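You operate a simulated robot arm through the tools that you are given. There is no shell and no other tool. Be economical: measure what you need, move in short steps, check, and stop when the job is done.

Carry out the task below with a simulated two-armed robot. There is one attempt and no reset: what you move stays moved.

Task
Roll the dust off the orange sheet, lay it on the pack and slide the side pusher home.
Fine: use the teal roller and put it back; clamp the side pusher.

The check looks at the end state, three seconds after you hand in, the way a careful person would. Anything else that was tipped, shoved, dropped, spilled or broken makes it a failure. Flat cloth is picked up by pressing the open fingertips on it (5 to 10 N) and closing them slowly along it; thin cloth reads only 2 to 8 mm in the jaws.

Robot
Two 7-joint arms with two-finger parallel grippers on one trunk, on a base that drives. Base frame: it is fixed to the floor where the robot stands at the start and does not move with it; the origin is under the middle of the robot, x ahead of it, y to its left, z up. Lengths are in m, angles in rad, forces in N, time in s.
The left shoulder is at the start at [0.06, 0.144, 0.926], the right one opposite. With the tool pointing down near the work surface each hand reaches from about 0.3 to 0.72 m from the robot's upright axis, wherever it stands, measured 20 degrees to its own side. Places, roughly: bed of the squaring deck [0.6, 1.6, 0.9]; brown sheet [0.5, 1.5, 1]; front clamp [0.4, 1.4, 0.9]; pins lever [0.5, 1.8, 0.9]; side clamp [0.6, 1.3, 0.9]; side pusher [0.6, 1.4, 0.9]; steel plate [0.5, 1.5, 1]. Payload 1.57 kg a hand.
Tool frame (each hand has its own): the origin (TCP) lies between the finger pads and is the grasp point; the fingertips stand 0.03 m ahead of it; z points along the fingers, y is the line along which they close. The gripper opens to 0.11 m. The fingers are 0.024 m wide and 0.012 m thick; the gripper's body (0.048 by 0.112 m) begins 0.078 m behind the TCP.
Orientation is that of the tool frame in the base frame, as [roll, pitch, yaw] about the fixed x, y, z axes, in that order (R = Rz(yaw) Ry(pitch) Rx(roll)). With the fingers straight down and closing along the base's y, the tool's x points along the base's -x, its y along +y and its z along -z.

Tools
- The arms move only by the tool send_rows. It takes "left_commands", "right_commands" or both (then of equal length, played together; a hand with none holds still); each is a list of rows, each an object (a shift or turn left out is 0, a gripper value left out holds the last) with "turn": the turn, a rotation vector about the base's x, y, z in units of 45 degrees (1.0 is 45 degrees), a list of three; "slide": the shift along the base's x, y, z in units of 100 mm (1.0 is 100 mm), a list of three; "grip": the closure, from 0 (fully open) to 1 (shut). In form: [{"turn": [rx, ry, rz], "slide": [tx, ty, tz], "grip": grip}, ...]. A call has 1 to 8 rows; each row is the pose to reach, as a shift and turn from the pose commanded when the call began. A call with a number of a shift or a turn outside -1 to 1 is refused whole. Rows are played at 5 a second. More than 0.05 m and 0.15 rad between two rows, or a gripper value outside its range, and nothing of the call is played. A pose out of reach is approached as far as the arm can. The call stops where the force on the tool passes 70 N (or 10 N more than at its start, if that is more) or the arm is blocked; 0.2 s more then pass. Each finger travels about 0.045 m/s and halts on what it meets, pressing with about 43 N; the grip force reading is that of the motor and also rises with nothing between the fingers. The clock runs only during rows and for 0.2 s after the last one: add rows that repeat a pose to give the fingers time. It gives the time, the measured TCP pose, the force on the tool (base axes), the opening and the grip force at its end, in the units of the frame above (readings bear some noise), with the torque about the TCP (base axes, N m) and any sound that the robot's microphone picked up.
- Cameras (640 x 400 px; columns grow to the right, rows downward): "scene" is now at [0.0307, 0.0534, 1.542]; the picture's right is [0.67, -0.75, 0.00], its down [-0.53, -0.47, -0.71] and it looks along [0.53, 0.47, -0.71] (base axes); focal length 250 px, centre (320, 200). "left" rides on the left gripper at [0.07, -0.016, -0.141] in its tool frame; the picture's right is [0.23, 0.97, 0.00], its down [-0.86, 0.20, -0.48] and it looks along [-0.47, 0.11, 0.88] (tool axes); focal length 222 px, centre (320, 200). "right" rides on the right gripper at [0.07, 0.016, -0.141] in its tool frame; the picture's right is [-0.23, 0.97, 0.00], its down [-0.86, -0.20, -0.48] and it looks along [-0.47, -0.11, 0.88] (tool axes); focal length 222 px, centre (320, 200). There is no depth. A picture from a camera that has moved, and an enlarged one, comes with that camera's place and axes in the base frame and with its lens.
- capture(camera): a new picture of that camera. No time passes.
- move_column(by): slides the trunk up (or, below 0, down) by that many m; the arms and the scene camera ride with it, the base frame stays. It gives what a move gives, with no picture.
- drive_base(legs): drives the robot by 1 to 6 legs, each [ahead, left, turn to the left] in m, m and rad, along the robot's own axes; the way and the turn of a leg run together, so that a leg with both is an arc; at most 1.5 m and 3.142 rad a leg. The arms and the cameras ride along, it lands a little off, and it stops where it bumps. It gives what a move gives.
- turn_head(pan, tilt): turns the head with the scene camera to pan (to the left, within 1.501 rad either way) and tilt (down, from -0.506 to 1.204), counted from straight ahead of the robot. It gives what a move gives.
- inspect(camera, box): a new picture of the part [left, top, right, bottom] of that camera's present view, enlarged. No time passes.
- hand_in(): hands the job in; it is judged then, once.

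Go step by step. Nothing tells you exact positions but the pictures and the camera data: compare them with the known pose of the tool, close in by small moves and look again before you grip or let go. The budget is 120 turns and 100 pictures, counting those below and the enlarged ones. Unless the task says otherwise, let go and move clear before handing in, and close with one line.

The tools are called after "Emit:" as name(argument=value, ...) on one line, values as JSON. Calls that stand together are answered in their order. send_rows: Moves the arms, as the interface text tells. Its arguments: {"type":"object","properties":{"left_commands":{"type":"array"},"right_commands":{"type":"array"}},"required":[]} The other tools are called the same way: move_column (by) slides the trunk up or down; drive_base (legs) drives the base; turn_head (pan, tilt) turns the head that bears the scene camera; capture (camera) takes a picture; inspect (camera, box) takes an enlarged picture of a part of a camera's view; hand_in () hands the job in.

At the start:

```text
time: 0.0
left_ee_pos: [0.3161, 0.4552, 1.0012]
left_ee_rot: [-3.141, 0.0, -3.141]
left_wrist_force: [-0.6, -0.2, 0.0]
left_moment: [0.0, 0.01, 0.03]
left_gripper_width: 0.1098
left_finger_force: 0.1
right_ee_pos: [0.3158, 0.0443, 0.9999]
right_ee_rot: [3.141, -0.001, 3.142]
right_wrist_force: [0.0, 0.4, 0.0]
right_moment: [-0.05, -0.01, 0.02]
right_gripper_width: 0.1101
right_finger_force: 0.0
trunk travel left (down, up): [-0.525, 0.065]
robot x, y, heading: [0.0006, -0.0008, 0.002]
head pan, tilt: [0.728, 0.784]
```

scene: 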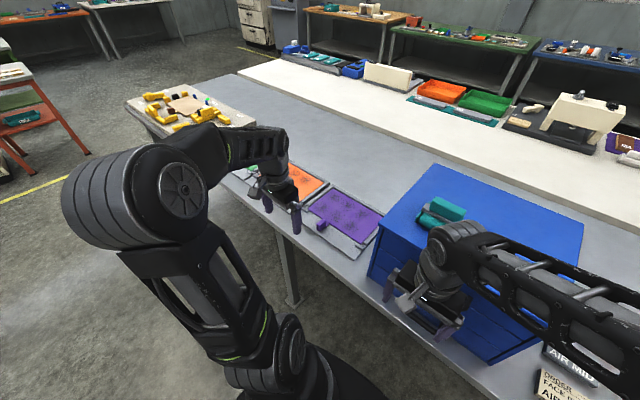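
right: 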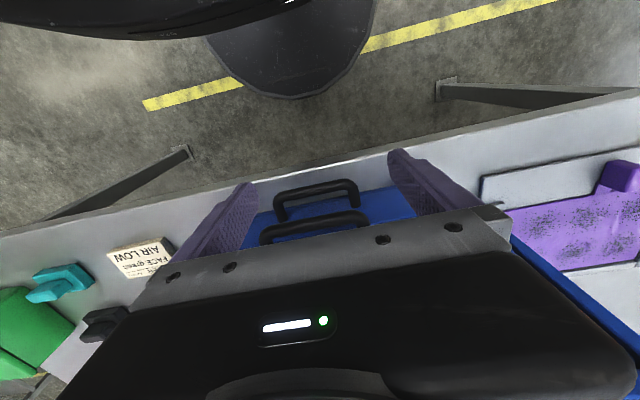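
left: 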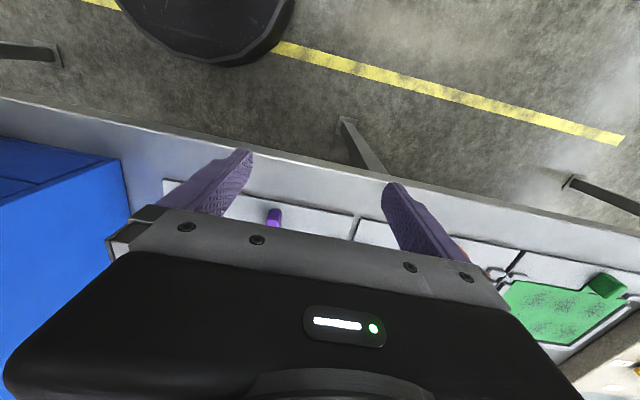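

I see a bench with purple, orange and green dusty sheets in trays, a blue cabinet with a teal thing on top, and the squaring deck with yellow parts at the far left. I look closer first.

Emit:
inspect(camera="scene", box=[110, 70, 310, 195])

Emit:
inspect(camera="scene", box=[220, 130, 600, 370])

```text
3.20 times, centred on (210, 132) of scene
camera zoom: at [0.0307, 0.0534, 1.542], right [0.67, -0.75, 0.0], down [-0.53, -0.47, -0.71], along [0.53, 0.47, -0.71], focal length 798 px, centre (672, 416)
```

zoom: 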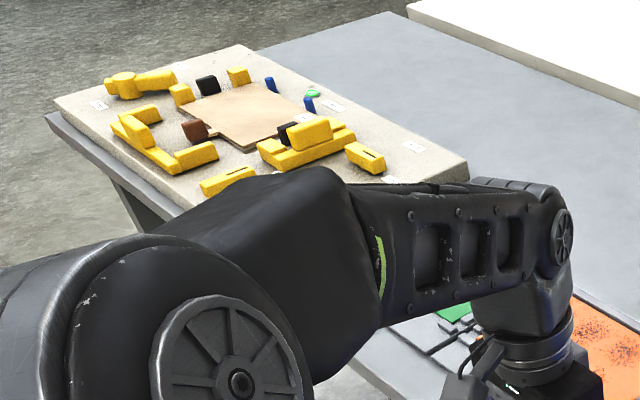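

```text
1.67 times, centred on (410, 250) of scene
camera zoom: at [0.0307, 0.0534, 1.542], right [0.67, -0.75, 0.0], down [-0.53, -0.47, -0.71], along [0.53, 0.47, -0.71], focal length 416 px, centre (170, 117)
```

zoom: 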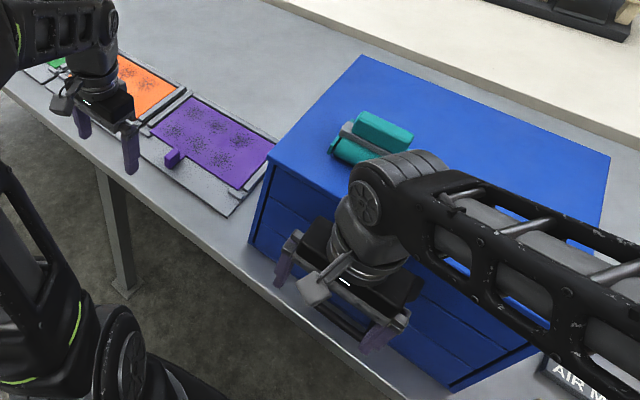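

The teal roller seems to sit on a stand atop the blue cabinet. I look to the right where notes lie, and straight ahead.

Emit:
turn_head(pan=-0.5, tilt=0.8)

Emit:
capture(camera="scene")

Emit:
turn_head(pan=0.3, tilt=0.8)

Emit:
capture(camera="scene")

```text
time: 1.4
left_ee_pos: [0.3163, 0.455, 0.9992]
left_ee_rot: [3.141, 0.0, -3.141]
left_wrist_force: [0.5, -0.6, 0.4]
left_moment: [-0.01, 0.02, -0.01]
left_gripper_width: 0.1101
left_finger_force: 0.2
right_ee_pos: [0.3168, 0.044, 0.9999]
right_ee_rot: [3.14, -0.001, -3.142]
right_wrist_force: [-0.4, 0.4, 1.1]
right_moment: [0.01, -0.02, 0.01]
right_gripper_width: 0.1102
right_finger_force: 0.0
trunk travel left (down, up): [-0.525, 0.065]
robot x, y, heading: [-0.0031, -0.0003, -0.0]
head pan, tilt: [-0.499, 0.799]
```

```text
94 pictures are left
camera scene: at [0.0408, -0.0394, 1.5407], right [-0.48, -0.88, 0.0], down [-0.63, 0.34, -0.7], along [0.61, -0.33, -0.72], focal length 250 px, centre (320, 200)
```

scene: 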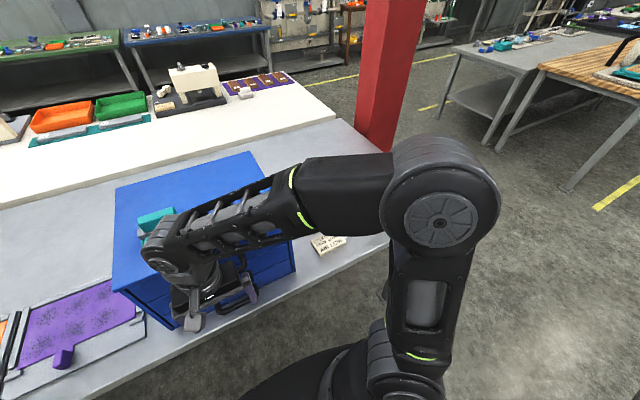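

```text
time: 2.5
left_ee_pos: [0.3157, 0.4559, 1.0005]
left_ee_rot: [-3.142, -0.001, -3.142]
left_wrist_force: [0.6, -0.2, 0.1]
left_moment: [0.0, -0.01, 0.04]
left_gripper_width: 0.1098
left_finger_force: 0.0
right_ee_pos: [0.3166, 0.0439, 1.0008]
right_ee_rot: [-3.14, -0.001, 3.14]
right_wrist_force: [-0.5, -0.9, 0.3]
right_moment: [-0.02, 0.02, -0.01]
right_gripper_width: 0.1102
right_finger_force: 0.1
trunk travel left (down, up): [-0.525, 0.065]
robot x, y, heading: [0.0022, 0.0003, -0.001]
head pan, tilt: [0.3, 0.799]
```

```text
93 pictures are left
camera scene: at [0.0471, 0.023, 1.5407], right [0.29, -0.96, 0.0], down [-0.69, -0.21, -0.7], along [0.67, 0.21, -0.72], focal length 250 px, centre (320, 200)
```

scene: 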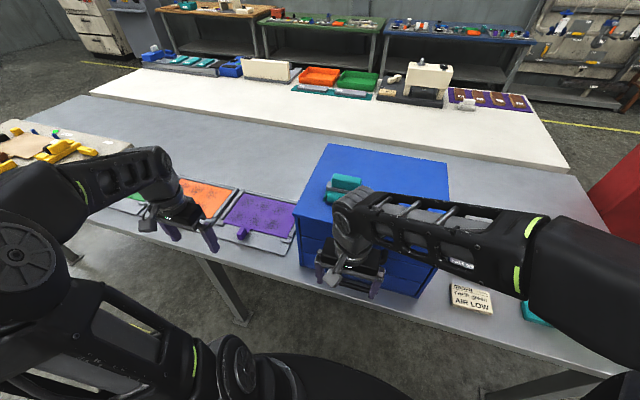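

I read the card and check the teal objects around the right side.

Emit:
inspect(camera="scene", box=[440, 270, 540, 333])

Emit:
inspect(camera="scene", box=[280, 130, 440, 230])

Emit:
inspect(camera="right", box=[0, 200, 240, 350])

```text
6.35 times, centred on (490, 302) of scene
camera zoom: at [0.0471, 0.023, 1.5407], right [0.29, -0.96, 0.0], down [-0.69, -0.21, -0.7], along [0.67, 0.21, -0.72], focal length 1584 px, centre (-759, -444)
```

zoom: 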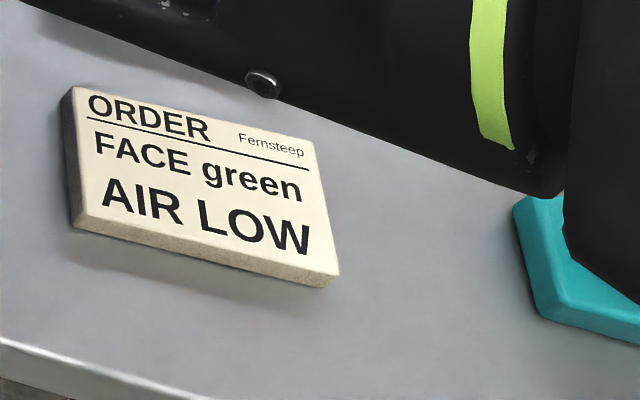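

```text
4.00 times, centred on (360, 180) of scene
camera zoom: at [0.0471, 0.023, 1.5407], right [0.29, -0.96, 0.0], down [-0.69, -0.21, -0.7], along [0.67, 0.21, -0.72], focal length 998 px, centre (160, 280)
```

zoom: 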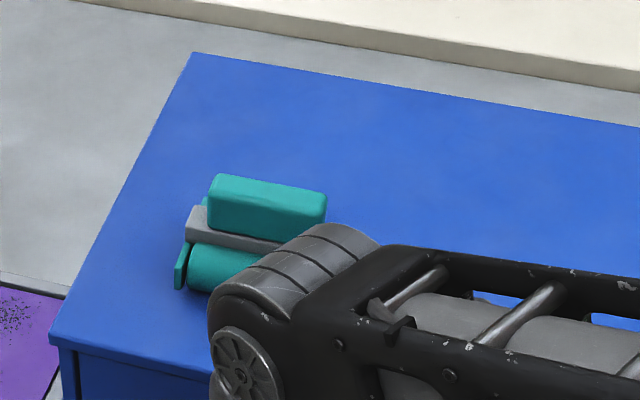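

```text
2.67 times, centred on (120, 275) of right
camera zoom: at [0.2469, 0.0595, 1.1409], right [0.23, 0.97, 0.0], down [0.86, -0.2, 0.48], along [0.47, -0.11, -0.88], focal length 592 px, centre (853, 0)
```

zoom: 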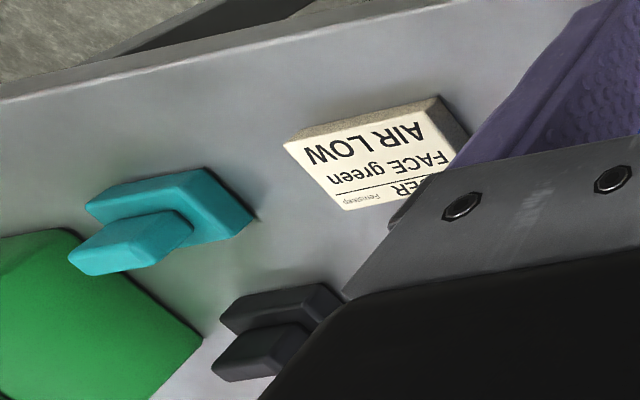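

The card is someone else's order (green); mine is the orange sheet. I lift the right hand clear so I can see the roller from two cameras.

Emit:
send_rows(right_commands=[{"slide": [0, 0, 0.45]}, {"slide": [0, 0, 0.9]}, {"slide": [0, -0.3, 1]}, {"slide": [0, -0.6, 1]}], left_commands=[{"slide": [0, 0, 0.45]}, {"slide": [0, 0, 0.9]}, {"slide": [0, 0, 1]}, {"slide": [0, 0, 1]}])

Emit:
capture(camera="right")

Emit:
capture(camera="scene")

Emit:
capture(camera="left")

```text
time: 3.5
left_ee_pos: [0.3148, 0.4542, 1.1009]
left_ee_rot: [-3.141, 0.0, 3.14]
left_wrist_force: [0.0, -1.1, -0.4]
left_moment: [-0.01, -0.03, 0.02]
left_gripper_width: 0.11
left_finger_force: 0.0
right_ee_pos: [0.317, -0.0155, 1.0986]
right_ee_rot: [3.14, 0.001, -3.141]
right_wrist_force: [-0.5, 0.6, -0.4]
right_moment: [-0.02, -0.02, 0.04]
right_gripper_width: 0.1099
right_finger_force: 0.1
trunk travel left (down, up): [-0.525, 0.065]
robot x, y, heading: [0.0001, 0.0, 0.004]
head pan, tilt: [0.3, 0.799]
```

```text
89 pictures are left
camera right: at [0.2474, -0.0002, 1.2405], right [0.23, 0.97, 0.0], down [0.86, -0.2, 0.48], along [0.47, -0.11, -0.88], focal length 222 px, centre (320, 200)
```

right: 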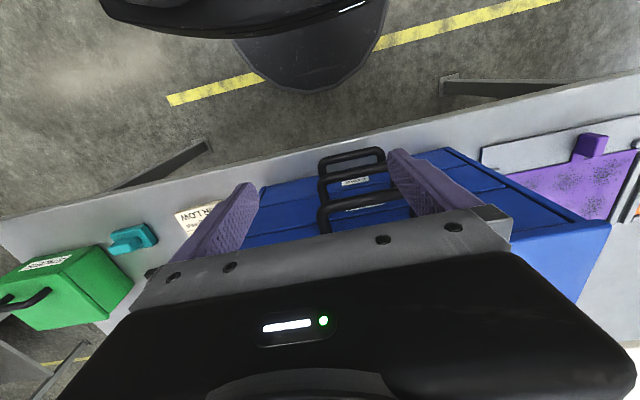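

```text
88 pictures are left
camera scene: at [0.0469, 0.0226, 1.5407], right [0.3, -0.96, 0.0], down [-0.68, -0.21, -0.7], along [0.67, 0.21, -0.72], focal length 250 px, centre (320, 200)
```

scene: 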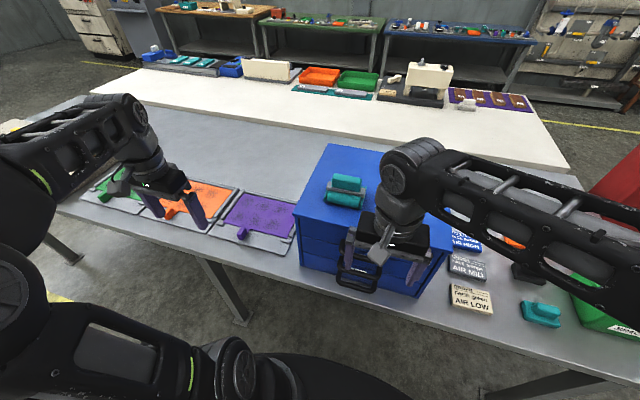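

```text
87 pictures are left
camera left: at [0.2448, 0.4381, 1.2414], right [-0.23, 0.97, 0.0], down [0.85, 0.2, 0.48], along [0.47, 0.11, -0.88], focal length 222 px, centre (320, 200)
```

left: 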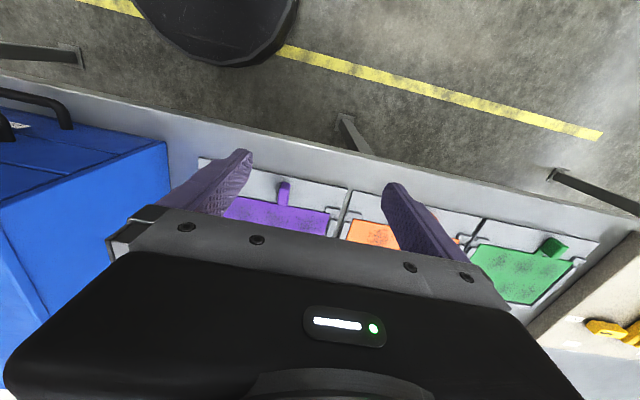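

Several order cards are visible; I read them, and zoom on roller and the orange tray.

Emit:
inspect(camera="scene", box=[420, 215, 580, 315])

Emit:
inspect(camera="scene", box=[80, 160, 310, 280])

Emit:
inspect(camera="scene", box=[290, 150, 402, 220])

Emit:
inspect(camera="left", box=[160, 140, 640, 340])

```text
4.00 times, centred on (500, 265) of scene
camera zoom: at [0.0469, 0.0226, 1.5407], right [0.3, -0.96, 0.0], down [-0.68, -0.21, -0.7], along [0.67, 0.21, -0.72], focal length 998 px, centre (-400, -60)
```

zoom: 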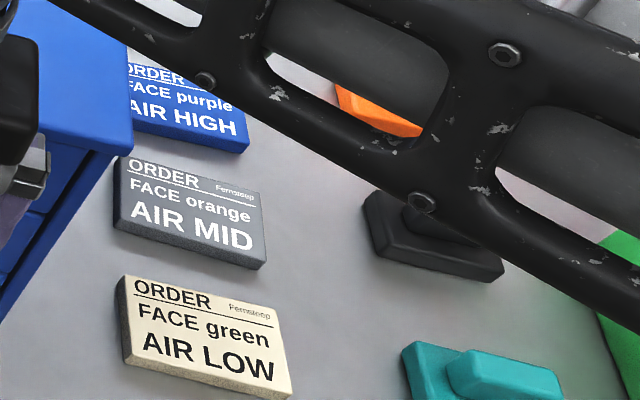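

```text
2.78 times, centred on (195, 220) of scene
camera zoom: at [0.0469, 0.0226, 1.5407], right [0.3, -0.96, 0.0], down [-0.68, -0.21, -0.7], along [0.67, 0.21, -0.72], focal length 694 px, centre (668, 144)
```

zoom: 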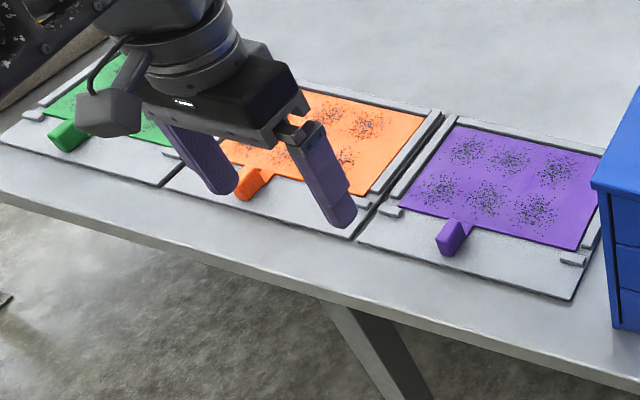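

```text
5.71 times, centred on (346, 185) of scene
camera zoom: at [0.0469, 0.0226, 1.5407], right [0.3, -0.96, 0.0], down [-0.68, -0.21, -0.7], along [0.67, 0.21, -0.72], focal length 1425 px, centre (171, 286)
```

zoom: 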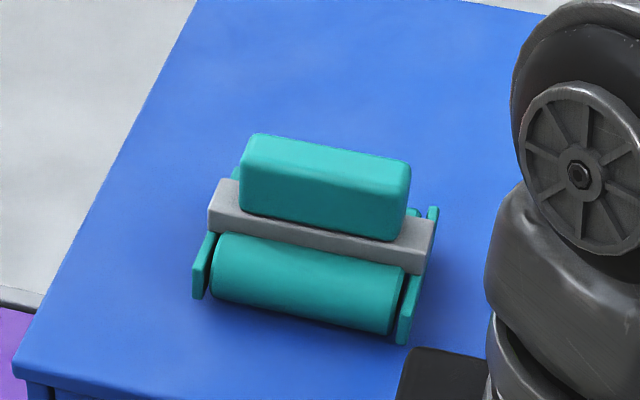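

```text
1.33 times, centred on (400, 240) of left
camera zoom: at [0.2448, 0.4381, 1.2414], right [-0.23, 0.97, 0.0], down [0.85, 0.2, 0.48], along [0.47, 0.11, -0.88], focal length 296 px, centre (213, 147)
```

zoom: 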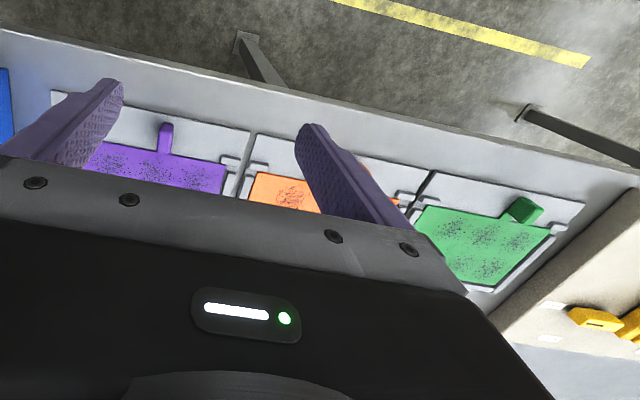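

The roller sits on the cabinet (top z≈1.10) at about (0.45, 0.09), handle along y. I raise the right hand and turn it to close along x.

Emit:
send_rows(right_commands=[{"slide": [0, 0, 0.4]}, {"slide": [0, 0, 0.8], "turn": [0, 0, 0.17]}, {"slide": [0, 0, 1], "turn": [0, 0, 0.34]}, {"slide": [0, 0, 1], "turn": [0, 0, 0.51]}, {"slide": [0, 0, 1], "turn": [0, 0, 0.68]}, {"slide": [0, 0, 1], "turn": [0, 0, 0.85]}, {"slide": [0, 0, 1], "turn": [0, 0, 1]}])

Emit:
send_rows(right_commands=[{"slide": [0, 0, 0.2], "turn": [0, 0, 0.17]}, {"slide": [0, 0, 0.5], "turn": [0, 0, 0.34]}, {"slide": [0.2, 0, 0.5], "turn": [0, 0, 0.51]}, {"slide": [0.5, 0.3, 0.5], "turn": [0, 0, 0.68]}, {"slide": [0.8, 0.5, 0.5], "turn": [0, 0, 0.85]}, {"slide": [1, 0.5, 0.5], "turn": [0, 0, 1]}])

Emit:
capture(camera="right")

Emit:
capture(camera="scene")

```text
time: 5.2
left_ee_pos: [0.3159, 0.4542, 1.1]
left_ee_rot: [-3.141, 0.0, -3.141]
left_wrist_force: [-0.6, -0.1, 0.2]
left_moment: [0.04, 0.01, 0.0]
left_gripper_width: 0.1102
left_finger_force: 0.0
right_ee_pos: [0.3437, -0.0124, 1.1166]
right_ee_rot: [3.141, 0.0, -2.444]
right_wrist_force: [-0.3, -0.4, 0.5]
right_moment: [0.0, 0.01, -0.05]
right_gripper_width: 0.1101
right_finger_force: 0.1
right hand out of reach, approached as far as the arm can: row 1, 2, 3, 4, 5, 6, 7
trunk travel left (down, up): [-0.525, 0.065]
robot x, y, heading: [-0.0007, -0.0029, -0.0]
head pan, tilt: [0.3, 0.799]
```

```text
time: 5.6
left_ee_pos: [0.3123, 0.4517, 1.1014]
left_ee_rot: [3.141, 0.004, 3.136]
left_wrist_force: [0.1, 1.4, 0.2]
left_moment: [-0.03, 0.1, 0.03]
left_gripper_width: 0.11
left_finger_force: 0.1
right_ee_pos: [0.3485, -0.0245, 1.1124]
right_ee_rot: [3.131, -0.043, -2.355]
right_wrist_force: [-48.2, -17.9, 47.1]
right_moment: [-1.76, -1.47, -2.48]
right_gripper_width: 0.0905
right_finger_force: 0.1
right hand out of reach, approached as far as the arm can: row 1, 2
trunk travel left (down, up): [-0.525, 0.065]
robot x, y, heading: [-0.0033, 0.001, -0.004]
head pan, tilt: [0.3, 0.799]
stopped in row 2 (right hand): the force on the tool passed its limit (the readings are from after the stop); the commanded pose is now the measured one
```

```text
82 pictures are left
camera right: at [0.2938, -0.0598, 1.2564], right [-0.53, 0.85, 0.0], down [0.76, 0.47, 0.44], along [0.37, 0.23, -0.9], focal length 222 px, centre (320, 200)
```

right: 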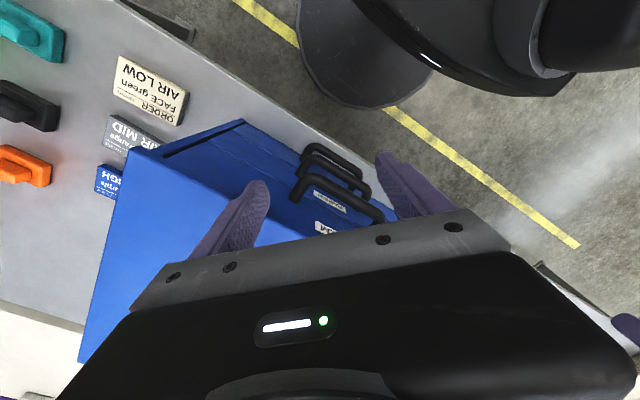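

```text
81 pictures are left
camera scene: at [0.0393, 0.0217, 1.5418], right [0.29, -0.96, 0.0], down [-0.68, -0.21, -0.7], along [0.67, 0.2, -0.71], focal length 250 px, centre (320, 200)
```

scene: 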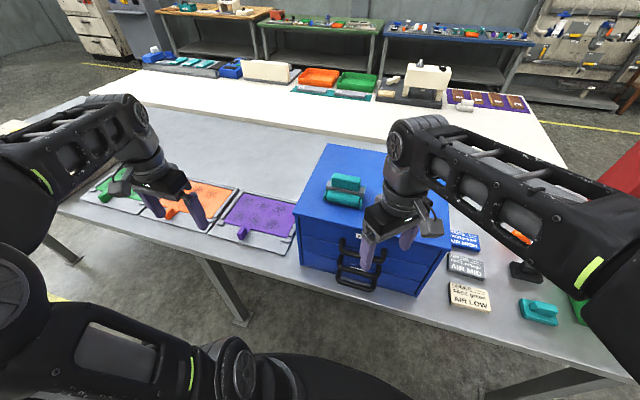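

The finger touched the cabinet's front edge because the hand couldn't rise enough there. I back off and raise the trunk.

Emit:
send_rows(right_commands=[{"slide": [-0.2, -0.1, 0]}, {"slide": [-0.4, -0.2, 0]}, {"slide": [-0.5, -0.2, 0]}])

Emit:
move_column(by=0.063)

Emit:
capture(camera="scene")

```text
time: 6.4
left_ee_pos: [0.3146, 0.4555, 1.0979]
left_ee_rot: [-3.137, 0.002, 3.14]
left_wrist_force: [-0.9, -0.3, -0.9]
left_moment: [-0.08, -0.07, 0.02]
left_gripper_width: 0.11
left_finger_force: 0.1
right_ee_pos: [0.3052, -0.0406, 1.1102]
right_ee_rot: [3.136, -0.032, -2.346]
right_wrist_force: [-1.3, 1.5, 0.2]
right_moment: [-0.08, -0.05, 0.0]
right_gripper_width: 0.1098
right_finger_force: 0.1
right hand out of reach, approached as far as the arm can: row 2
trunk travel left (down, up): [-0.525, 0.065]
robot x, y, heading: [0.0012, -0.0007, -0.002]
head pan, tilt: [0.3, 0.799]
```

```text
time: 7.4
left_ee_pos: [0.3169, 0.4528, 1.1628]
left_ee_rot: [-3.141, 0.001, 3.138]
left_wrist_force: [-0.5, 0.8, -0.9]
left_moment: [0.02, 0.02, 0.03]
left_gripper_width: 0.11
left_finger_force: 0.0
right_ee_pos: [0.3089, -0.0437, 1.1716]
right_ee_rot: [3.131, -0.03, -2.349]
right_wrist_force: [0.2, -0.5, -0.5]
right_moment: [-0.03, 0.03, -0.01]
right_gripper_width: 0.1101
right_finger_force: 0.1
trunk travel left (down, up): [-0.588, 0.002]
robot x, y, heading: [-0.0016, -0.0027, 0.001]
head pan, tilt: [0.3, 0.799]
```

```text
80 pictures are left
camera scene: at [0.0473, 0.0226, 1.6037], right [0.29, -0.96, 0.0], down [-0.69, -0.21, -0.7], along [0.67, 0.2, -0.72], focal length 250 px, centre (320, 200)
```

scene: 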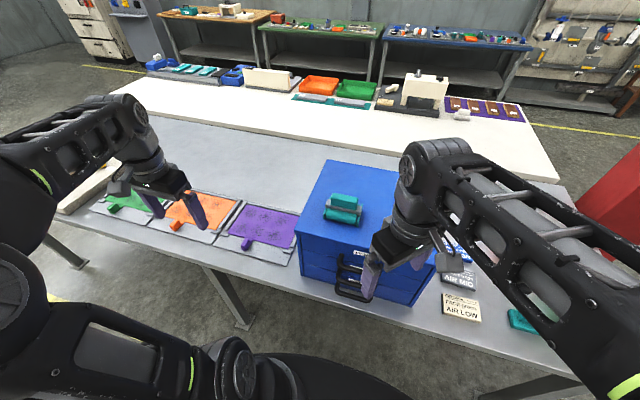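

I triangulate the roller from the raised camera.

Emit:
inspect(camera="scene", box=[290, 150, 402, 220])

Emit:
send_rows(right_commands=[{"slide": [0, -0.2, 0.3]}, {"slide": [0.2, -0.3, 0.5]}])

```text
5.71 times, centred on (346, 185) of scene
camera zoom: at [0.0473, 0.0226, 1.6037], right [0.29, -0.96, 0.0], down [-0.69, -0.21, -0.7], along [0.67, 0.2, -0.72], focal length 1425 px, centre (171, 286)
```

zoom: 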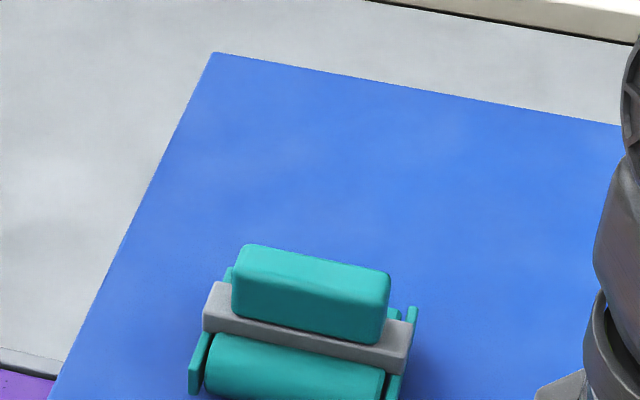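

```text
time: 8.0
left_ee_pos: [0.3168, 0.4528, 1.1625]
left_ee_rot: [-3.141, 0.0, 3.138]
left_wrist_force: [-0.1, 0.4, 0.2]
left_moment: [-0.01, -0.01, -0.03]
left_gripper_width: 0.11
left_finger_force: 0.0
right_ee_pos: [0.3109, -0.0486, 1.177]
right_ee_rot: [3.133, -0.029, -2.349]
right_wrist_force: [-0.3, 0.3, 0.6]
right_moment: [0.01, 0.0, -0.03]
right_gripper_width: 0.1103
right_finger_force: 0.0
right hand out of reach, approached as far as the arm can: row 1, 2
trunk travel left (down, up): [-0.588, 0.002]
robot x, y, heading: [0.0003, -0.0023, -0.002]
head pan, tilt: [0.3, 0.799]
```

Handle top is at z≈1.164, centred around (0.475, 0.094). I move forward over the cabinet beside the roller, checking how high the hand can go.

Emit:
send_rows(right_commands=[{"slide": [0.4, 0, 0.1], "turn": [0, 0, 0.0]}, {"slide": [0.8, 0, 0.2], "turn": [0, 0, 0.17]}, {"slide": [1, 0, 0.3], "turn": [0, 0, 0.34]}, {"slide": [1, 0, 0.4], "turn": [0, 0, 0.51]}, {"slide": [1, 0, 0.4], "turn": [0, 0, 0.68]}, {"slide": [1, 0, 0.4], "turn": [0, 0, 0.85]}, {"slide": [1, 0, 0.4], "turn": [0, 0, 1]}])

Emit:
capture(camera="scene")

```text
time: 9.6
left_ee_pos: [0.3183, 0.4505, 1.1642]
left_ee_rot: [3.14, -0.002, 3.138]
left_wrist_force: [1.4, -0.5, 0.2]
left_moment: [0.04, 0.04, 0.03]
left_gripper_width: 0.1101
left_finger_force: 0.0
right_ee_pos: [0.3981, -0.0354, 1.2]
right_ee_rot: [-3.092, 0.013, -1.762]
right_wrist_force: [0.0, -0.6, 0.1]
right_moment: [0.11, 0.07, 0.0]
right_gripper_width: 0.1098
right_finger_force: 0.1
right hand out of reach, approached as far as the arm can: row 1, 2, 3, 4, 5, 6, 7
trunk travel left (down, up): [-0.588, 0.002]
robot x, y, heading: [0.0001, 0.0012, 0.001]
head pan, tilt: [0.3, 0.799]
```

```text
78 pictures are left
camera scene: at [0.0491, 0.0194, 1.6037], right [0.29, -0.96, 0.0], down [-0.69, -0.21, -0.7], along [0.67, 0.21, -0.72], focal length 250 px, centre (320, 200)
```

scene: 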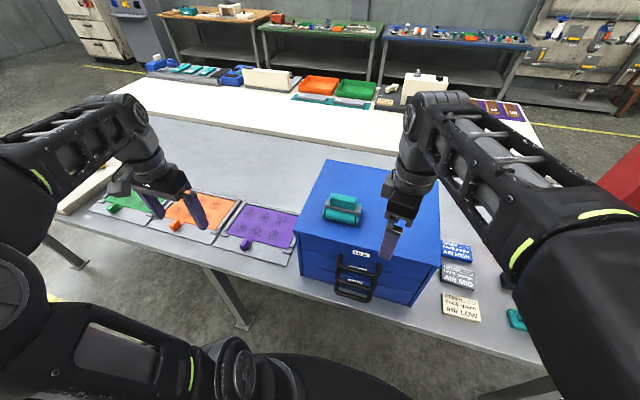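

Reach gets better farther out. I go a bit farther forward with less height.

Emit:
send_rows(right_commands=[{"slide": [0.2, 0, -0.2]}, {"slide": [0.4, 0, -0.4]}, {"slide": [0.4, 0, -0.4]}])

```text
time: 10.4
left_ee_pos: [0.3159, 0.4536, 1.1621]
left_ee_rot: [-3.141, 0.0, 3.141]
left_wrist_force: [0.0, -0.5, 0.4]
left_moment: [-0.01, -0.01, 0.01]
left_gripper_width: 0.1103
left_finger_force: 0.2
right_ee_pos: [0.4354, -0.0318, 1.1579]
right_ee_rot: [-3.088, 0.008, -1.762]
right_wrist_force: [-0.6, 0.2, 0.0]
right_moment: [0.0, -0.02, 0.01]
right_gripper_width: 0.11
right_finger_force: 0.0
trunk travel left (down, up): [-0.588, 0.002]
robot x, y, heading: [0.0002, -0.0029, -0.003]
head pan, tilt: [0.3, 0.799]
```

Commanded pose follows the reached one. I square the hand up and raise it to approach height.

Emit:
send_rows(right_commands=[{"slide": [0.2, 0, 0.25], "turn": [0.006, 0.033, 0.12]}, {"slide": [0.4, 0, 0.5], "turn": [0.013, 0.066, 0.243]}, {"slide": [0.4, 0, 0.5], "turn": [0.013, 0.066, 0.243]}])

Emit:
capture(camera="right")

```text
time: 11.2
left_ee_pos: [0.316, 0.4538, 1.1618]
left_ee_rot: [-3.14, 0.001, 3.137]
left_wrist_force: [-0.9, 0.4, -0.3]
left_moment: [-0.01, 0.0, 0.01]
left_gripper_width: 0.1102
left_finger_force: 0.1
right_ee_pos: [0.457, -0.0326, 1.1837]
right_ee_rot: [-3.117, 0.011, -1.668]
right_wrist_force: [-0.5, -0.2, 0.4]
right_moment: [0.01, -0.03, 0.02]
right_gripper_width: 0.11
right_finger_force: 0.1
right hand out of reach, approached as far as the arm can: row 2, 3
trunk travel left (down, up): [-0.588, 0.002]
robot x, y, heading: [0.0014, 0.0037, -0.003]
head pan, tilt: [0.3, 0.799]
```

```text
77 pictures are left
camera right: at [0.431, -0.1022, 1.3231], right [-0.95, 0.32, -0.02], down [0.27, 0.83, 0.49], along [0.18, 0.46, -0.87], focal length 222 px, centre (320, 200)
```

right: 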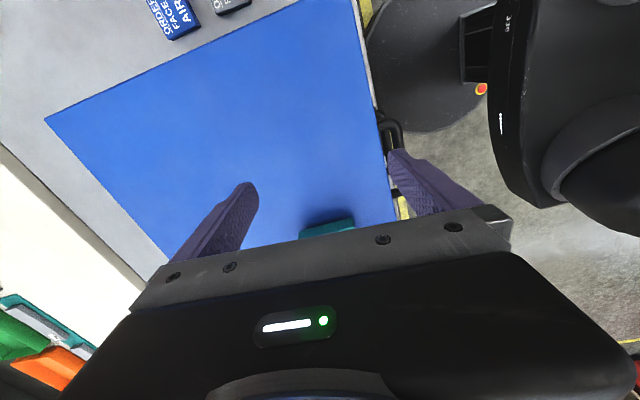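

The approach is near the inner reach limit; I back the base up 0.10 m so the arm has more room, then go forward again.

Emit:
drive_base(legs=[[-0.1, 0, 0]])

Emit:
send_rows(right_commands=[{"slide": [0.4, 0, 0], "turn": [0, 0, 0]}, {"slide": [0.8, 0, 0], "turn": [0.0, 0.0, 0.06]}, {"slide": [1, 0, 0.15], "turn": [0.0, 0.03, 0.122]}, {"slide": [1, 0, 0.35], "turn": [0.0, 0.03, 0.122]}, {"slide": [1, 0, 0.35], "turn": [0.0, 0.03, 0.122]}])

```text
time: 12.3
left_ee_pos: [0.2128, 0.4543, 1.1627]
left_ee_rot: [3.141, 0.0, 3.14]
left_wrist_force: [-0.6, 0.5, 1.5]
left_moment: [0.03, -0.04, -0.01]
left_gripper_width: 0.1101
left_finger_force: 0.1
right_ee_pos: [0.3529, -0.0333, 1.1845]
right_ee_rot: [-3.115, 0.009, -1.669]
right_wrist_force: [-1.4, -0.1, 0.3]
right_moment: [-0.01, -0.03, -0.01]
right_gripper_width: 0.1099
right_finger_force: 0.1
trunk travel left (down, up): [-0.588, 0.002]
robot x, y, heading: [-0.1042, 0.0006, 0.005]
head pan, tilt: [0.3, 0.799]
```

```text
time: 13.6
left_ee_pos: [0.2138, 0.4543, 1.1618]
left_ee_rot: [3.141, -0.003, 3.14]
left_wrist_force: [-0.3, -0.7, 0.0]
left_moment: [-0.01, 0.03, 0.01]
left_gripper_width: 0.11
left_finger_force: 0.2
right_ee_pos: [0.4413, -0.0587, 1.1442]
right_ee_rot: [-3.125, 0.004, -1.622]
right_wrist_force: [0.3, -0.3, -1.0]
right_moment: [0.0, 0.04, -0.03]
right_gripper_width: 0.1099
right_finger_force: 0.0
right hand out of reach, approached as far as the arm can: row 1, 2, 3, 4, 5
trunk travel left (down, up): [-0.588, 0.002]
robot x, y, heading: [-0.0996, -0.0013, 0.001]
head pan, tilt: [0.3, 0.799]
```

Reach height falls with distance, so I want to stand closer instead. I drive forward, then pull the hand back to the roller's x.

Emit:
drive_base(legs=[[0.16, 0, 0]])

Emit:
send_rows(right_commands=[{"slide": [-0.4, 0, 0.1]}, {"slide": [-0.8, 0, 0.3]}, {"slide": [-1, 0.1, 0.5], "turn": [0, 0, 0.06]}, {"slide": [-1, 0.1, 0.7], "turn": [0, 0.02, 0.06]}])

```text
time: 15.0
left_ee_pos: [0.3727, 0.4548, 1.1623]
left_ee_rot: [-3.142, -0.003, -3.139]
left_wrist_force: [-0.2, -0.1, 0.3]
left_moment: [0.02, 0.06, 0.02]
left_gripper_width: 0.11
left_finger_force: 0.0
right_ee_pos: [0.6011, -0.0573, 1.144]
right_ee_rot: [-3.124, 0.006, -1.621]
right_wrist_force: [-0.4, -0.5, -0.4]
right_moment: [-0.01, 0.04, 0.01]
right_gripper_width: 0.1097
right_finger_force: 0.1
trunk travel left (down, up): [-0.588, 0.002]
robot x, y, heading: [0.0584, 0.0011, 0.004]
head pan, tilt: [0.3, 0.799]
```

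```text
time: 16.0
left_ee_pos: [0.3711, 0.4549, 1.163]
left_ee_rot: [-3.141, -0.001, -3.139]
left_wrist_force: [0.5, 0.7, 0.0]
left_moment: [-0.01, -0.02, -0.01]
left_gripper_width: 0.11
left_finger_force: 0.2
right_ee_pos: [0.5132, -0.0544, 1.1828]
right_ee_rot: [-3.122, 0.006, -1.604]
right_wrist_force: [0.4, 0.6, -0.2]
right_moment: [0.0, -0.01, -0.01]
right_gripper_width: 0.1098
right_finger_force: 0.1
right hand out of reach, approached as far as the arm can: row 3, 4
trunk travel left (down, up): [-0.588, 0.002]
robot x, y, heading: [0.0588, -0.0027, 0.002]
head pan, tilt: [0.3, 0.799]
```

Emit:
send_rows(right_commands=[{"slide": [-0.2, 0, 0]}, {"slide": [-0.38, 0, 0]}, {"slide": [-0.38, 0, 0.15], "turn": [0, 0.02, 0.04]}, {"slide": [-0.38, 0, 0.25], "turn": [0, 0.02, 0.04]}])

Emit:
capture(camera="scene")

```text
time: 17.0
left_ee_pos: [0.3728, 0.4545, 1.1615]
left_ee_rot: [3.141, 0.001, -3.14]
left_wrist_force: [0.1, 0.5, 0.3]
left_moment: [-0.01, 0.01, -0.01]
left_gripper_width: 0.1099
left_finger_force: 0.0
right_ee_pos: [0.4751, -0.0539, 1.1809]
right_ee_rot: [-3.138, 0.003, -1.573]
right_wrist_force: [-0.1, 0.1, -0.1]
right_moment: [-0.01, -0.02, 0.01]
right_gripper_width: 0.1099
right_finger_force: 0.0
right hand out of reach, approached as far as the arm can: row 3, 4
trunk travel left (down, up): [-0.588, 0.002]
robot x, y, heading: [0.0573, -0.0007, 0.005]
head pan, tilt: [0.3, 0.799]
```

```text
76 pictures are left
camera scene: at [0.1041, 0.0227, 1.6037], right [0.3, -0.95, 0.0], down [-0.68, -0.21, -0.7], along [0.67, 0.21, -0.72], focal length 250 px, centre (320, 200)
```

scene: 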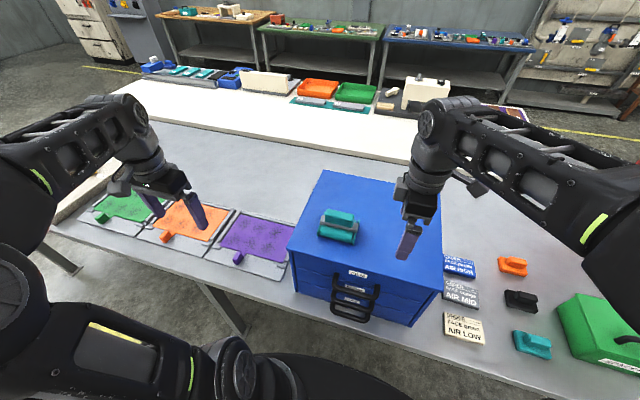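

Nicely aligned at (0.475, −0.054, 1.181). I recheck the roller's position in a zoomed view before sliding sideways over the handle.

Emit:
inspect(camera="scene", box=[290, 190, 450, 290])

```text
4.00 times, centred on (370, 240) of scene
camera zoom: at [0.1041, 0.0227, 1.6037], right [0.3, -0.95, 0.0], down [-0.68, -0.21, -0.7], along [0.67, 0.21, -0.72], focal length 998 px, centre (120, 40)
```

zoom: 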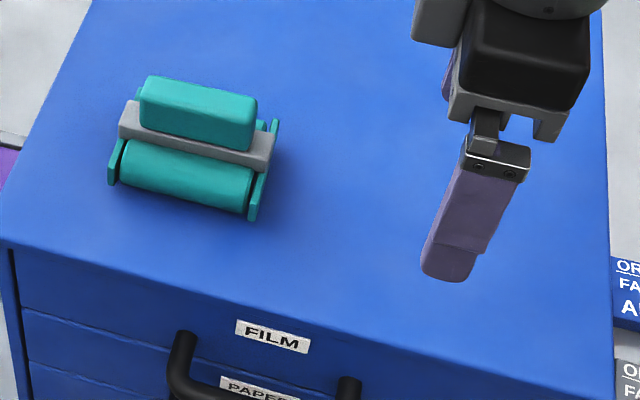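

Handle centre ≈ (0.480, 0.094), z 1.138–1.164. Fingers straddle it; I slide along +y.

Emit:
send_rows(right_commands=[{"slide": [0.05, 0.3, -0.02], "grip": 0}, {"slide": [0.05, 0.6, -0.02]}, {"slide": [0.05, 0.9, -0.02]}, {"slide": [0.05, 1, -0.02]}])

Emit:
capture(camera="right")

```text
time: 18.0
left_ee_pos: [0.371, 0.4542, 1.1623]
left_ee_rot: [-3.14, -0.003, -3.139]
left_wrist_force: [0.6, 0.3, -0.2]
left_moment: [0.01, 0.01, 0.0]
left_gripper_width: 0.1099
left_finger_force: 0.0
right_ee_pos: [0.478, -0.0027, 1.1799]
right_ee_rot: [3.138, 0.008, -1.542]
right_wrist_force: [-0.5, 0.6, 0.0]
right_moment: [-0.04, 0.03, 0.01]
right_gripper_width: 0.1097
right_finger_force: 0.1
right hand out of reach, approached as far as the arm can: row 2, 3, 4
trunk travel left (down, up): [-0.588, 0.002]
robot x, y, heading: [0.0539, 0.0002, 0.006]
head pan, tilt: [0.3, 0.799]
```

```text
74 pictures are left
camera right: at [0.4657, -0.0741, 1.3201], right [-0.98, 0.2, 0.01], down [0.18, 0.86, 0.48], along [0.09, 0.48, -0.88], focal length 222 px, centre (320, 200)
```

right: 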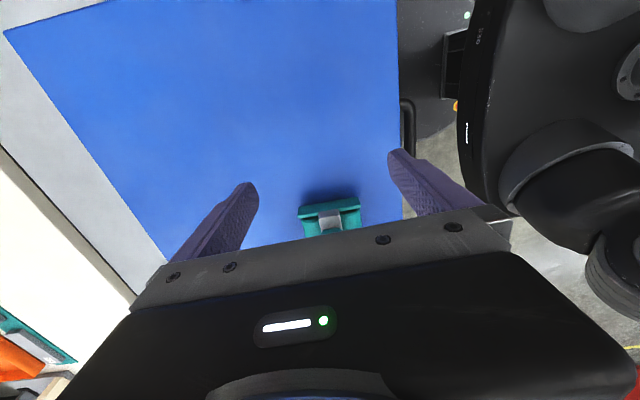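

The roller is centred between the fingers. I strafe the base left by 0.06 and slide the rest.

Emit:
drive_base(legs=[[0, 0.07, 0]])

Emit:
send_rows(right_commands=[{"slide": [0, 0.1, 0]}, {"slide": [0, 0.2, 0]}, {"slide": [0, 0.28, 0]}])

Emit:
capture(camera="right")

Emit:
inspect(camera="scene", box=[270, 170, 430, 270])

```text
time: 19.0
left_ee_pos: [0.3717, 0.5266, 1.1617]
left_ee_rot: [-3.141, 0.001, -3.14]
left_wrist_force: [-0.7, -0.4, -0.9]
left_moment: [-0.03, -0.01, -0.01]
left_gripper_width: 0.1102
left_finger_force: 0.1
right_ee_pos: [0.4792, 0.0695, 1.179]
right_ee_rot: [3.136, 0.007, -1.543]
right_wrist_force: [0.3, 0.3, 0.1]
right_moment: [-0.07, 0.0, -0.04]
right_gripper_width: 0.11
right_finger_force: 0.1
trunk travel left (down, up): [-0.588, 0.002]
robot x, y, heading: [0.0526, 0.0702, 0.004]
head pan, tilt: [0.3, 0.799]
```

```text
time: 19.8
left_ee_pos: [0.3718, 0.5253, 1.1625]
left_ee_rot: [3.141, -0.001, -3.14]
left_wrist_force: [-1.3, 0.1, 0.0]
left_moment: [0.02, 0.01, 0.0]
left_gripper_width: 0.1101
left_finger_force: 0.0
right_ee_pos: [0.4785, 0.0883, 1.1804]
right_ee_rot: [-3.141, 0.009, -1.543]
right_wrist_force: [0.4, 0.1, 0.7]
right_moment: [0.02, 0.01, -0.03]
right_gripper_width: 0.1099
right_finger_force: 0.1
right hand out of reach, approached as far as the arm can: row 2, 3
trunk travel left (down, up): [-0.588, 0.002]
robot x, y, heading: [0.0577, 0.071, 0.002]
head pan, tilt: [0.3, 0.799]
```

```text
73 pictures are left
camera right: at [0.4652, 0.0158, 1.3202], right [-0.98, 0.2, 0.0], down [0.17, 0.86, 0.49], along [0.1, 0.48, -0.87], focal length 222 px, centre (320, 200)
```

right: 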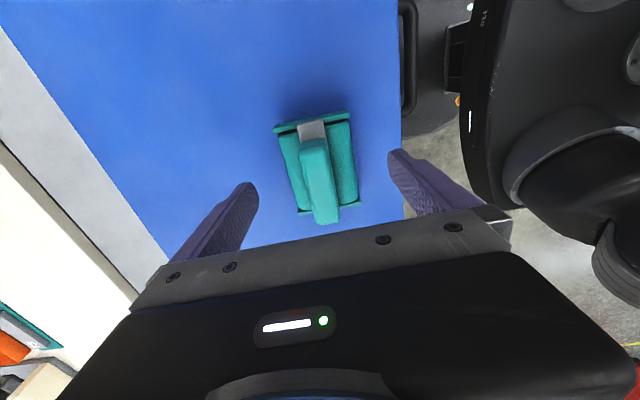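

```text
4.00 times, centred on (350, 220) of scene
camera zoom: at [0.104, 0.094, 1.6037], right [0.3, -0.95, 0.0], down [-0.68, -0.21, -0.7], along [0.67, 0.21, -0.72], focal length 998 px, centre (200, 120)
```

zoom: 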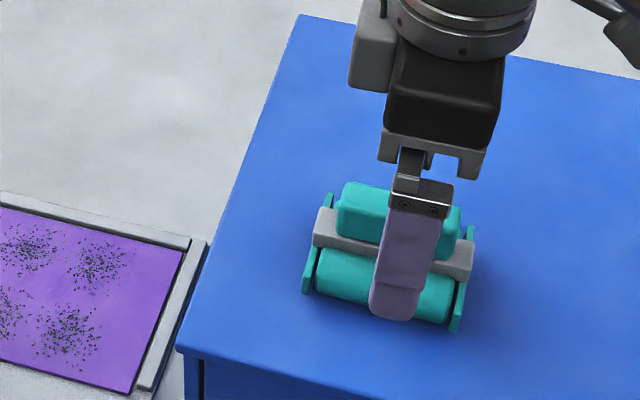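

The handle is centred between the fingers. I lower 12 mm and close.

Emit:
send_rows(right_commands=[{"slide": [0, 0.03, -0.06]}, {"slide": [0, 0.03, -0.12]}])

Emit:
send_rows(right_commands=[{"grip": 0.3}, {"grip": 0.5}, {"grip": 0.7}, {"grip": 0.8}, {"grip": 0.9}, {"grip": 1}, {"grip": 1}, {"grip": 1}])

Emit:
inspect(camera="scene", box=[270, 170, 430, 270])

```text
time: 20.4
left_ee_pos: [0.3715, 0.5251, 1.1627]
left_ee_rot: [-3.14, -0.002, -3.141]
left_wrist_force: [0.2, 0.0, -0.6]
left_moment: [-0.01, -0.01, 0.01]
left_gripper_width: 0.1101
left_finger_force: 0.0
right_ee_pos: [0.4794, 0.0894, 1.1685]
right_ee_rot: [3.136, 0.007, -1.544]
right_wrist_force: [-0.1, 0.4, -0.4]
right_moment: [-0.03, -0.03, 0.01]
right_gripper_width: 0.1102
right_finger_force: 0.0
trunk travel left (down, up): [-0.588, 0.002]
robot x, y, heading: [0.0558, 0.0692, -0.001]
head pan, tilt: [0.3, 0.799]
```

```text
time: 22.2
left_ee_pos: [0.3721, 0.5261, 1.162]
left_ee_rot: [3.14, -0.001, -3.141]
left_wrist_force: [1.2, -0.8, -0.6]
left_moment: [-0.02, 0.01, -0.02]
left_gripper_width: 0.1102
left_finger_force: 0.0
right_ee_pos: [0.4785, 0.0889, 1.1693]
right_ee_rot: [3.139, 0.007, -1.542]
right_wrist_force: [-0.9, 0.4, 2.2]
right_moment: [-0.15, -0.05, 0.0]
right_gripper_width: 0.0214
right_finger_force: 34.4
trunk travel left (down, up): [-0.588, 0.002]
robot x, y, heading: [0.0594, 0.0689, 0.002]
head pan, tilt: [0.3, 0.799]
```

```text
4.00 times, centred on (350, 220) of scene
camera zoom: at [0.1038, 0.0938, 1.6037], right [0.3, -0.95, 0.0], down [-0.68, -0.21, -0.7], along [0.67, 0.21, -0.72], focal length 998 px, centre (200, 120)
```

zoom: 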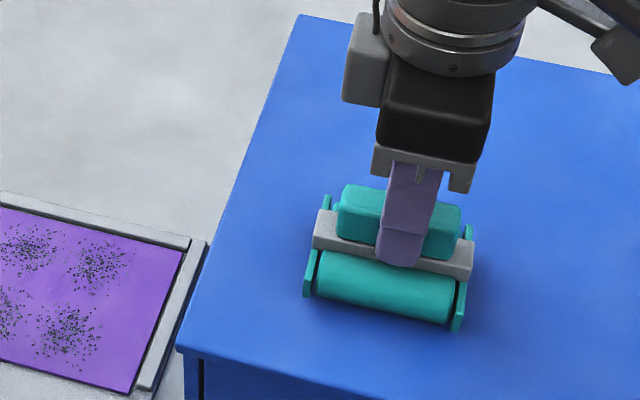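

Gripped (21 mm). I lift as far as the arm goes here and drive left toward the orange tray.

Emit:
send_rows(right_commands=[{"slide": [0, 0, 0.1], "grip": 1}, {"slide": [0, 0, 0.2]}, {"slide": [0.0, 0, 0.2]}])

Emit:
inspect(camera="scene", box=[270, 170, 430, 270])

```text
time: 23.0
left_ee_pos: [0.3705, 0.5236, 1.1622]
left_ee_rot: [3.139, 0.001, -3.141]
left_wrist_force: [0.5, -0.2, -1.0]
left_moment: [-0.03, -0.02, 0.0]
left_gripper_width: 0.1101
left_finger_force: 0.0
right_ee_pos: [0.4783, 0.0893, 1.1772]
right_ee_rot: [3.14, 0.007, -1.541]
right_wrist_force: [0.4, -0.7, -2.4]
right_moment: [-0.02, 0.0, 0.01]
right_gripper_width: 0.0217
right_finger_force: 34.6
right hand out of reach, approached as far as the arm can: row 2, 3
trunk travel left (down, up): [-0.588, 0.002]
robot x, y, heading: [0.0551, 0.069, 0.003]
head pan, tilt: [0.3, 0.799]
```

```text
4.00 times, centred on (350, 220) of scene
camera zoom: at [0.104, 0.0939, 1.6037], right [0.3, -0.95, 0.0], down [-0.68, -0.21, -0.7], along [0.67, 0.21, -0.72], focal length 998 px, centre (200, 120)
```

zoom: 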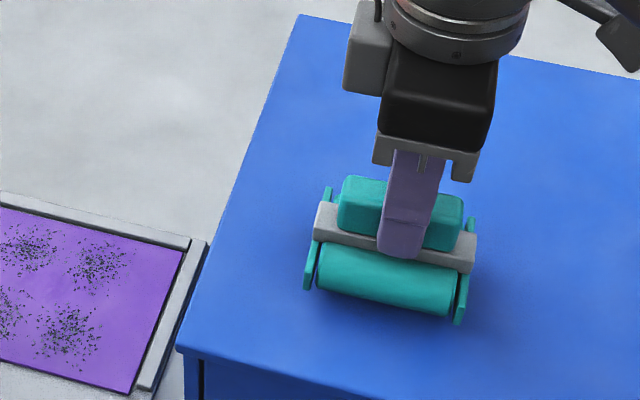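

Lifted by ~8 mm. Driving left 0.48 m.

Emit:
drive_base(legs=[[0, 0.48, 0]])

Emit:
turn_head(pan=0.1, tilt=0.95)

Emit:
capture(camera="scene")

Emit:
capture(camera="right")

```text
time: 25.9
left_ee_pos: [0.3625, 1.0115, 1.1614]
left_ee_rot: [-3.14, 0.0, -3.129]
left_wrist_force: [-0.1, 0.0, 0.4]
left_moment: [-0.02, 0.02, 0.0]
left_gripper_width: 0.11
left_finger_force: 0.1
right_ee_pos: [0.4747, 0.5784, 1.1769]
right_ee_rot: [3.137, 0.007, -1.53]
right_wrist_force: [0.1, 0.6, -2.6]
right_moment: [-0.04, -0.03, 0.03]
right_gripper_width: 0.0214
right_finger_force: 34.4
trunk travel left (down, up): [-0.588, 0.002]
robot x, y, heading: [0.0547, 0.5497, 0.015]
head pan, tilt: [0.3, 0.799]
```

```text
time: 26.6
left_ee_pos: [0.3614, 1.0118, 1.1622]
left_ee_rot: [3.142, 0.0, -3.128]
left_wrist_force: [-0.3, 0.0, 0.3]
left_moment: [0.01, 0.0, 0.01]
left_gripper_width: 0.1102
left_finger_force: 0.0
right_ee_pos: [0.4747, 0.5765, 1.1767]
right_ee_rot: [3.138, 0.007, -1.528]
right_wrist_force: [0.5, -0.9, -3.5]
right_moment: [-0.02, 0.01, 0.02]
right_gripper_width: 0.0213
right_finger_force: 34.0
trunk travel left (down, up): [-0.588, 0.002]
robot x, y, heading: [0.0548, 0.5532, 0.019]
head pan, tilt: [0.099, 0.949]
```

```text
69 pictures are left
camera scene: at [0.0955, 0.5594, 1.5922], right [0.12, -0.99, 0.0], down [-0.81, -0.09, -0.58], along [0.58, 0.07, -0.81], focal length 250 px, centre (320, 200)
```

scene: 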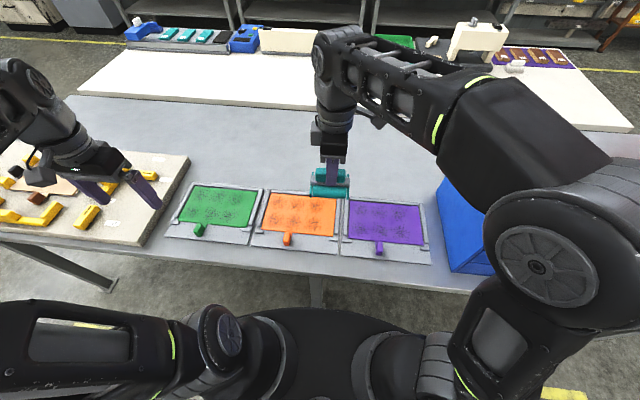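

```text
68 pictures are left
camera right: at [0.4623, 0.5053, 1.3175], right [-0.98, 0.19, 0.01], down [0.17, 0.86, 0.48], along [0.09, 0.48, -0.87], focal length 222 px, centre (320, 200)
```

right: 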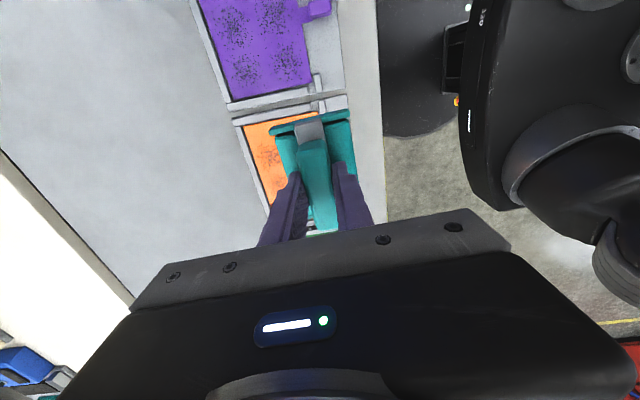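

Emit:
inspect(camera="scene", box=[240, 165, 360, 265])

Emit:
inspect(camera="scene", box=[0, 140, 180, 260])

```text
4.00 times, centred on (300, 215) of scene
camera zoom: at [0.0955, 0.5594, 1.5922], right [0.12, -0.99, 0.0], down [-0.81, -0.09, -0.58], along [0.58, 0.07, -0.81], focal length 998 px, centre (400, 140)
```

zoom: 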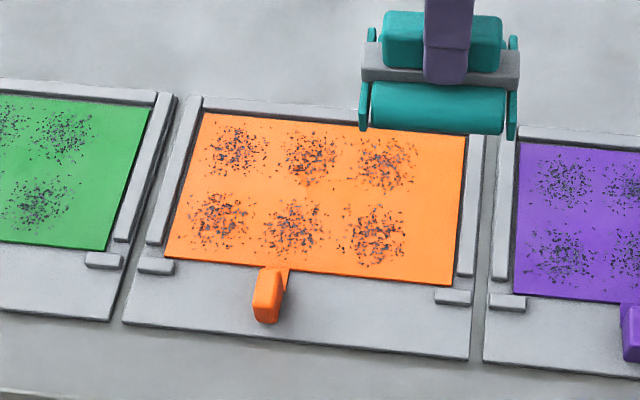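

```text
3.33 times, centred on (90, 200) of scene
camera zoom: at [0.0955, 0.5594, 1.5922], right [0.12, -0.99, 0.0], down [-0.81, -0.09, -0.58], along [0.58, 0.07, -0.81], focal length 832 px, centre (1087, 200)
```

zoom: 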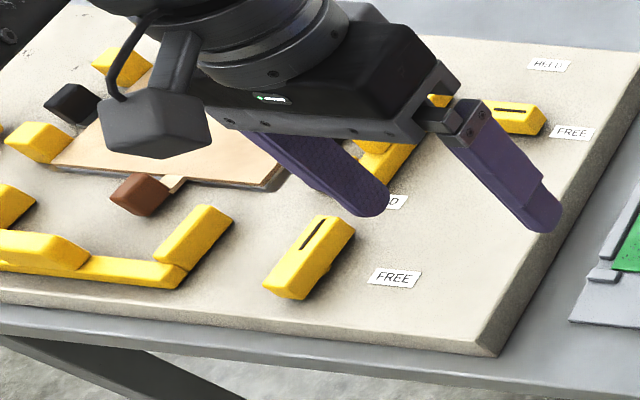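

The orange sheet spans x 0.472–0.623, y 0.562–0.800 with six dust patches, tab at (0.44, 0.70). I drive 0.1 m farther left, straighten the heading, and lower the trunk.

Emit:
drive_base(legs=[[0, 0.11, -0.015]])

Emit:
move_column(by=-0.063)

```text
time: 27.8
left_ee_pos: [0.3685, 1.1184, 1.1617]
left_ee_rot: [-3.138, 0.001, 3.141]
left_wrist_force: [0.8, 0.1, -0.3]
left_moment: [-0.02, 0.0, -0.01]
left_gripper_width: 0.1101
left_finger_force: 0.0
right_ee_pos: [0.4753, 0.6831, 1.176]
right_ee_rot: [3.138, 0.007, -1.543]
right_wrist_force: [-0.5, 0.4, -2.9]
right_moment: [-0.04, 0.02, -0.01]
right_gripper_width: 0.0216
right_finger_force: 34.4
trunk travel left (down, up): [-0.588, 0.002]
robot x, y, heading: [0.0514, 0.6642, -0.001]
head pan, tilt: [0.099, 0.949]
```

```text
time: 28.8
left_ee_pos: [0.3688, 1.1174, 1.0992]
left_ee_rot: [3.14, 0.001, 3.139]
left_wrist_force: [0.4, 0.0, -0.7]
left_moment: [0.0, -0.02, -0.03]
left_gripper_width: 0.1102
left_finger_force: 0.1
right_ee_pos: [0.4759, 0.6818, 1.1136]
right_ee_rot: [3.137, 0.007, -1.545]
right_wrist_force: [-0.2, -0.3, -2.9]
right_moment: [-0.03, 0.0, 0.0]
right_gripper_width: 0.0215
right_finger_force: 34.3
trunk travel left (down, up): [-0.525, 0.065]
robot x, y, heading: [0.0549, 0.6636, -0.003]
head pan, tilt: [0.099, 0.949]
```

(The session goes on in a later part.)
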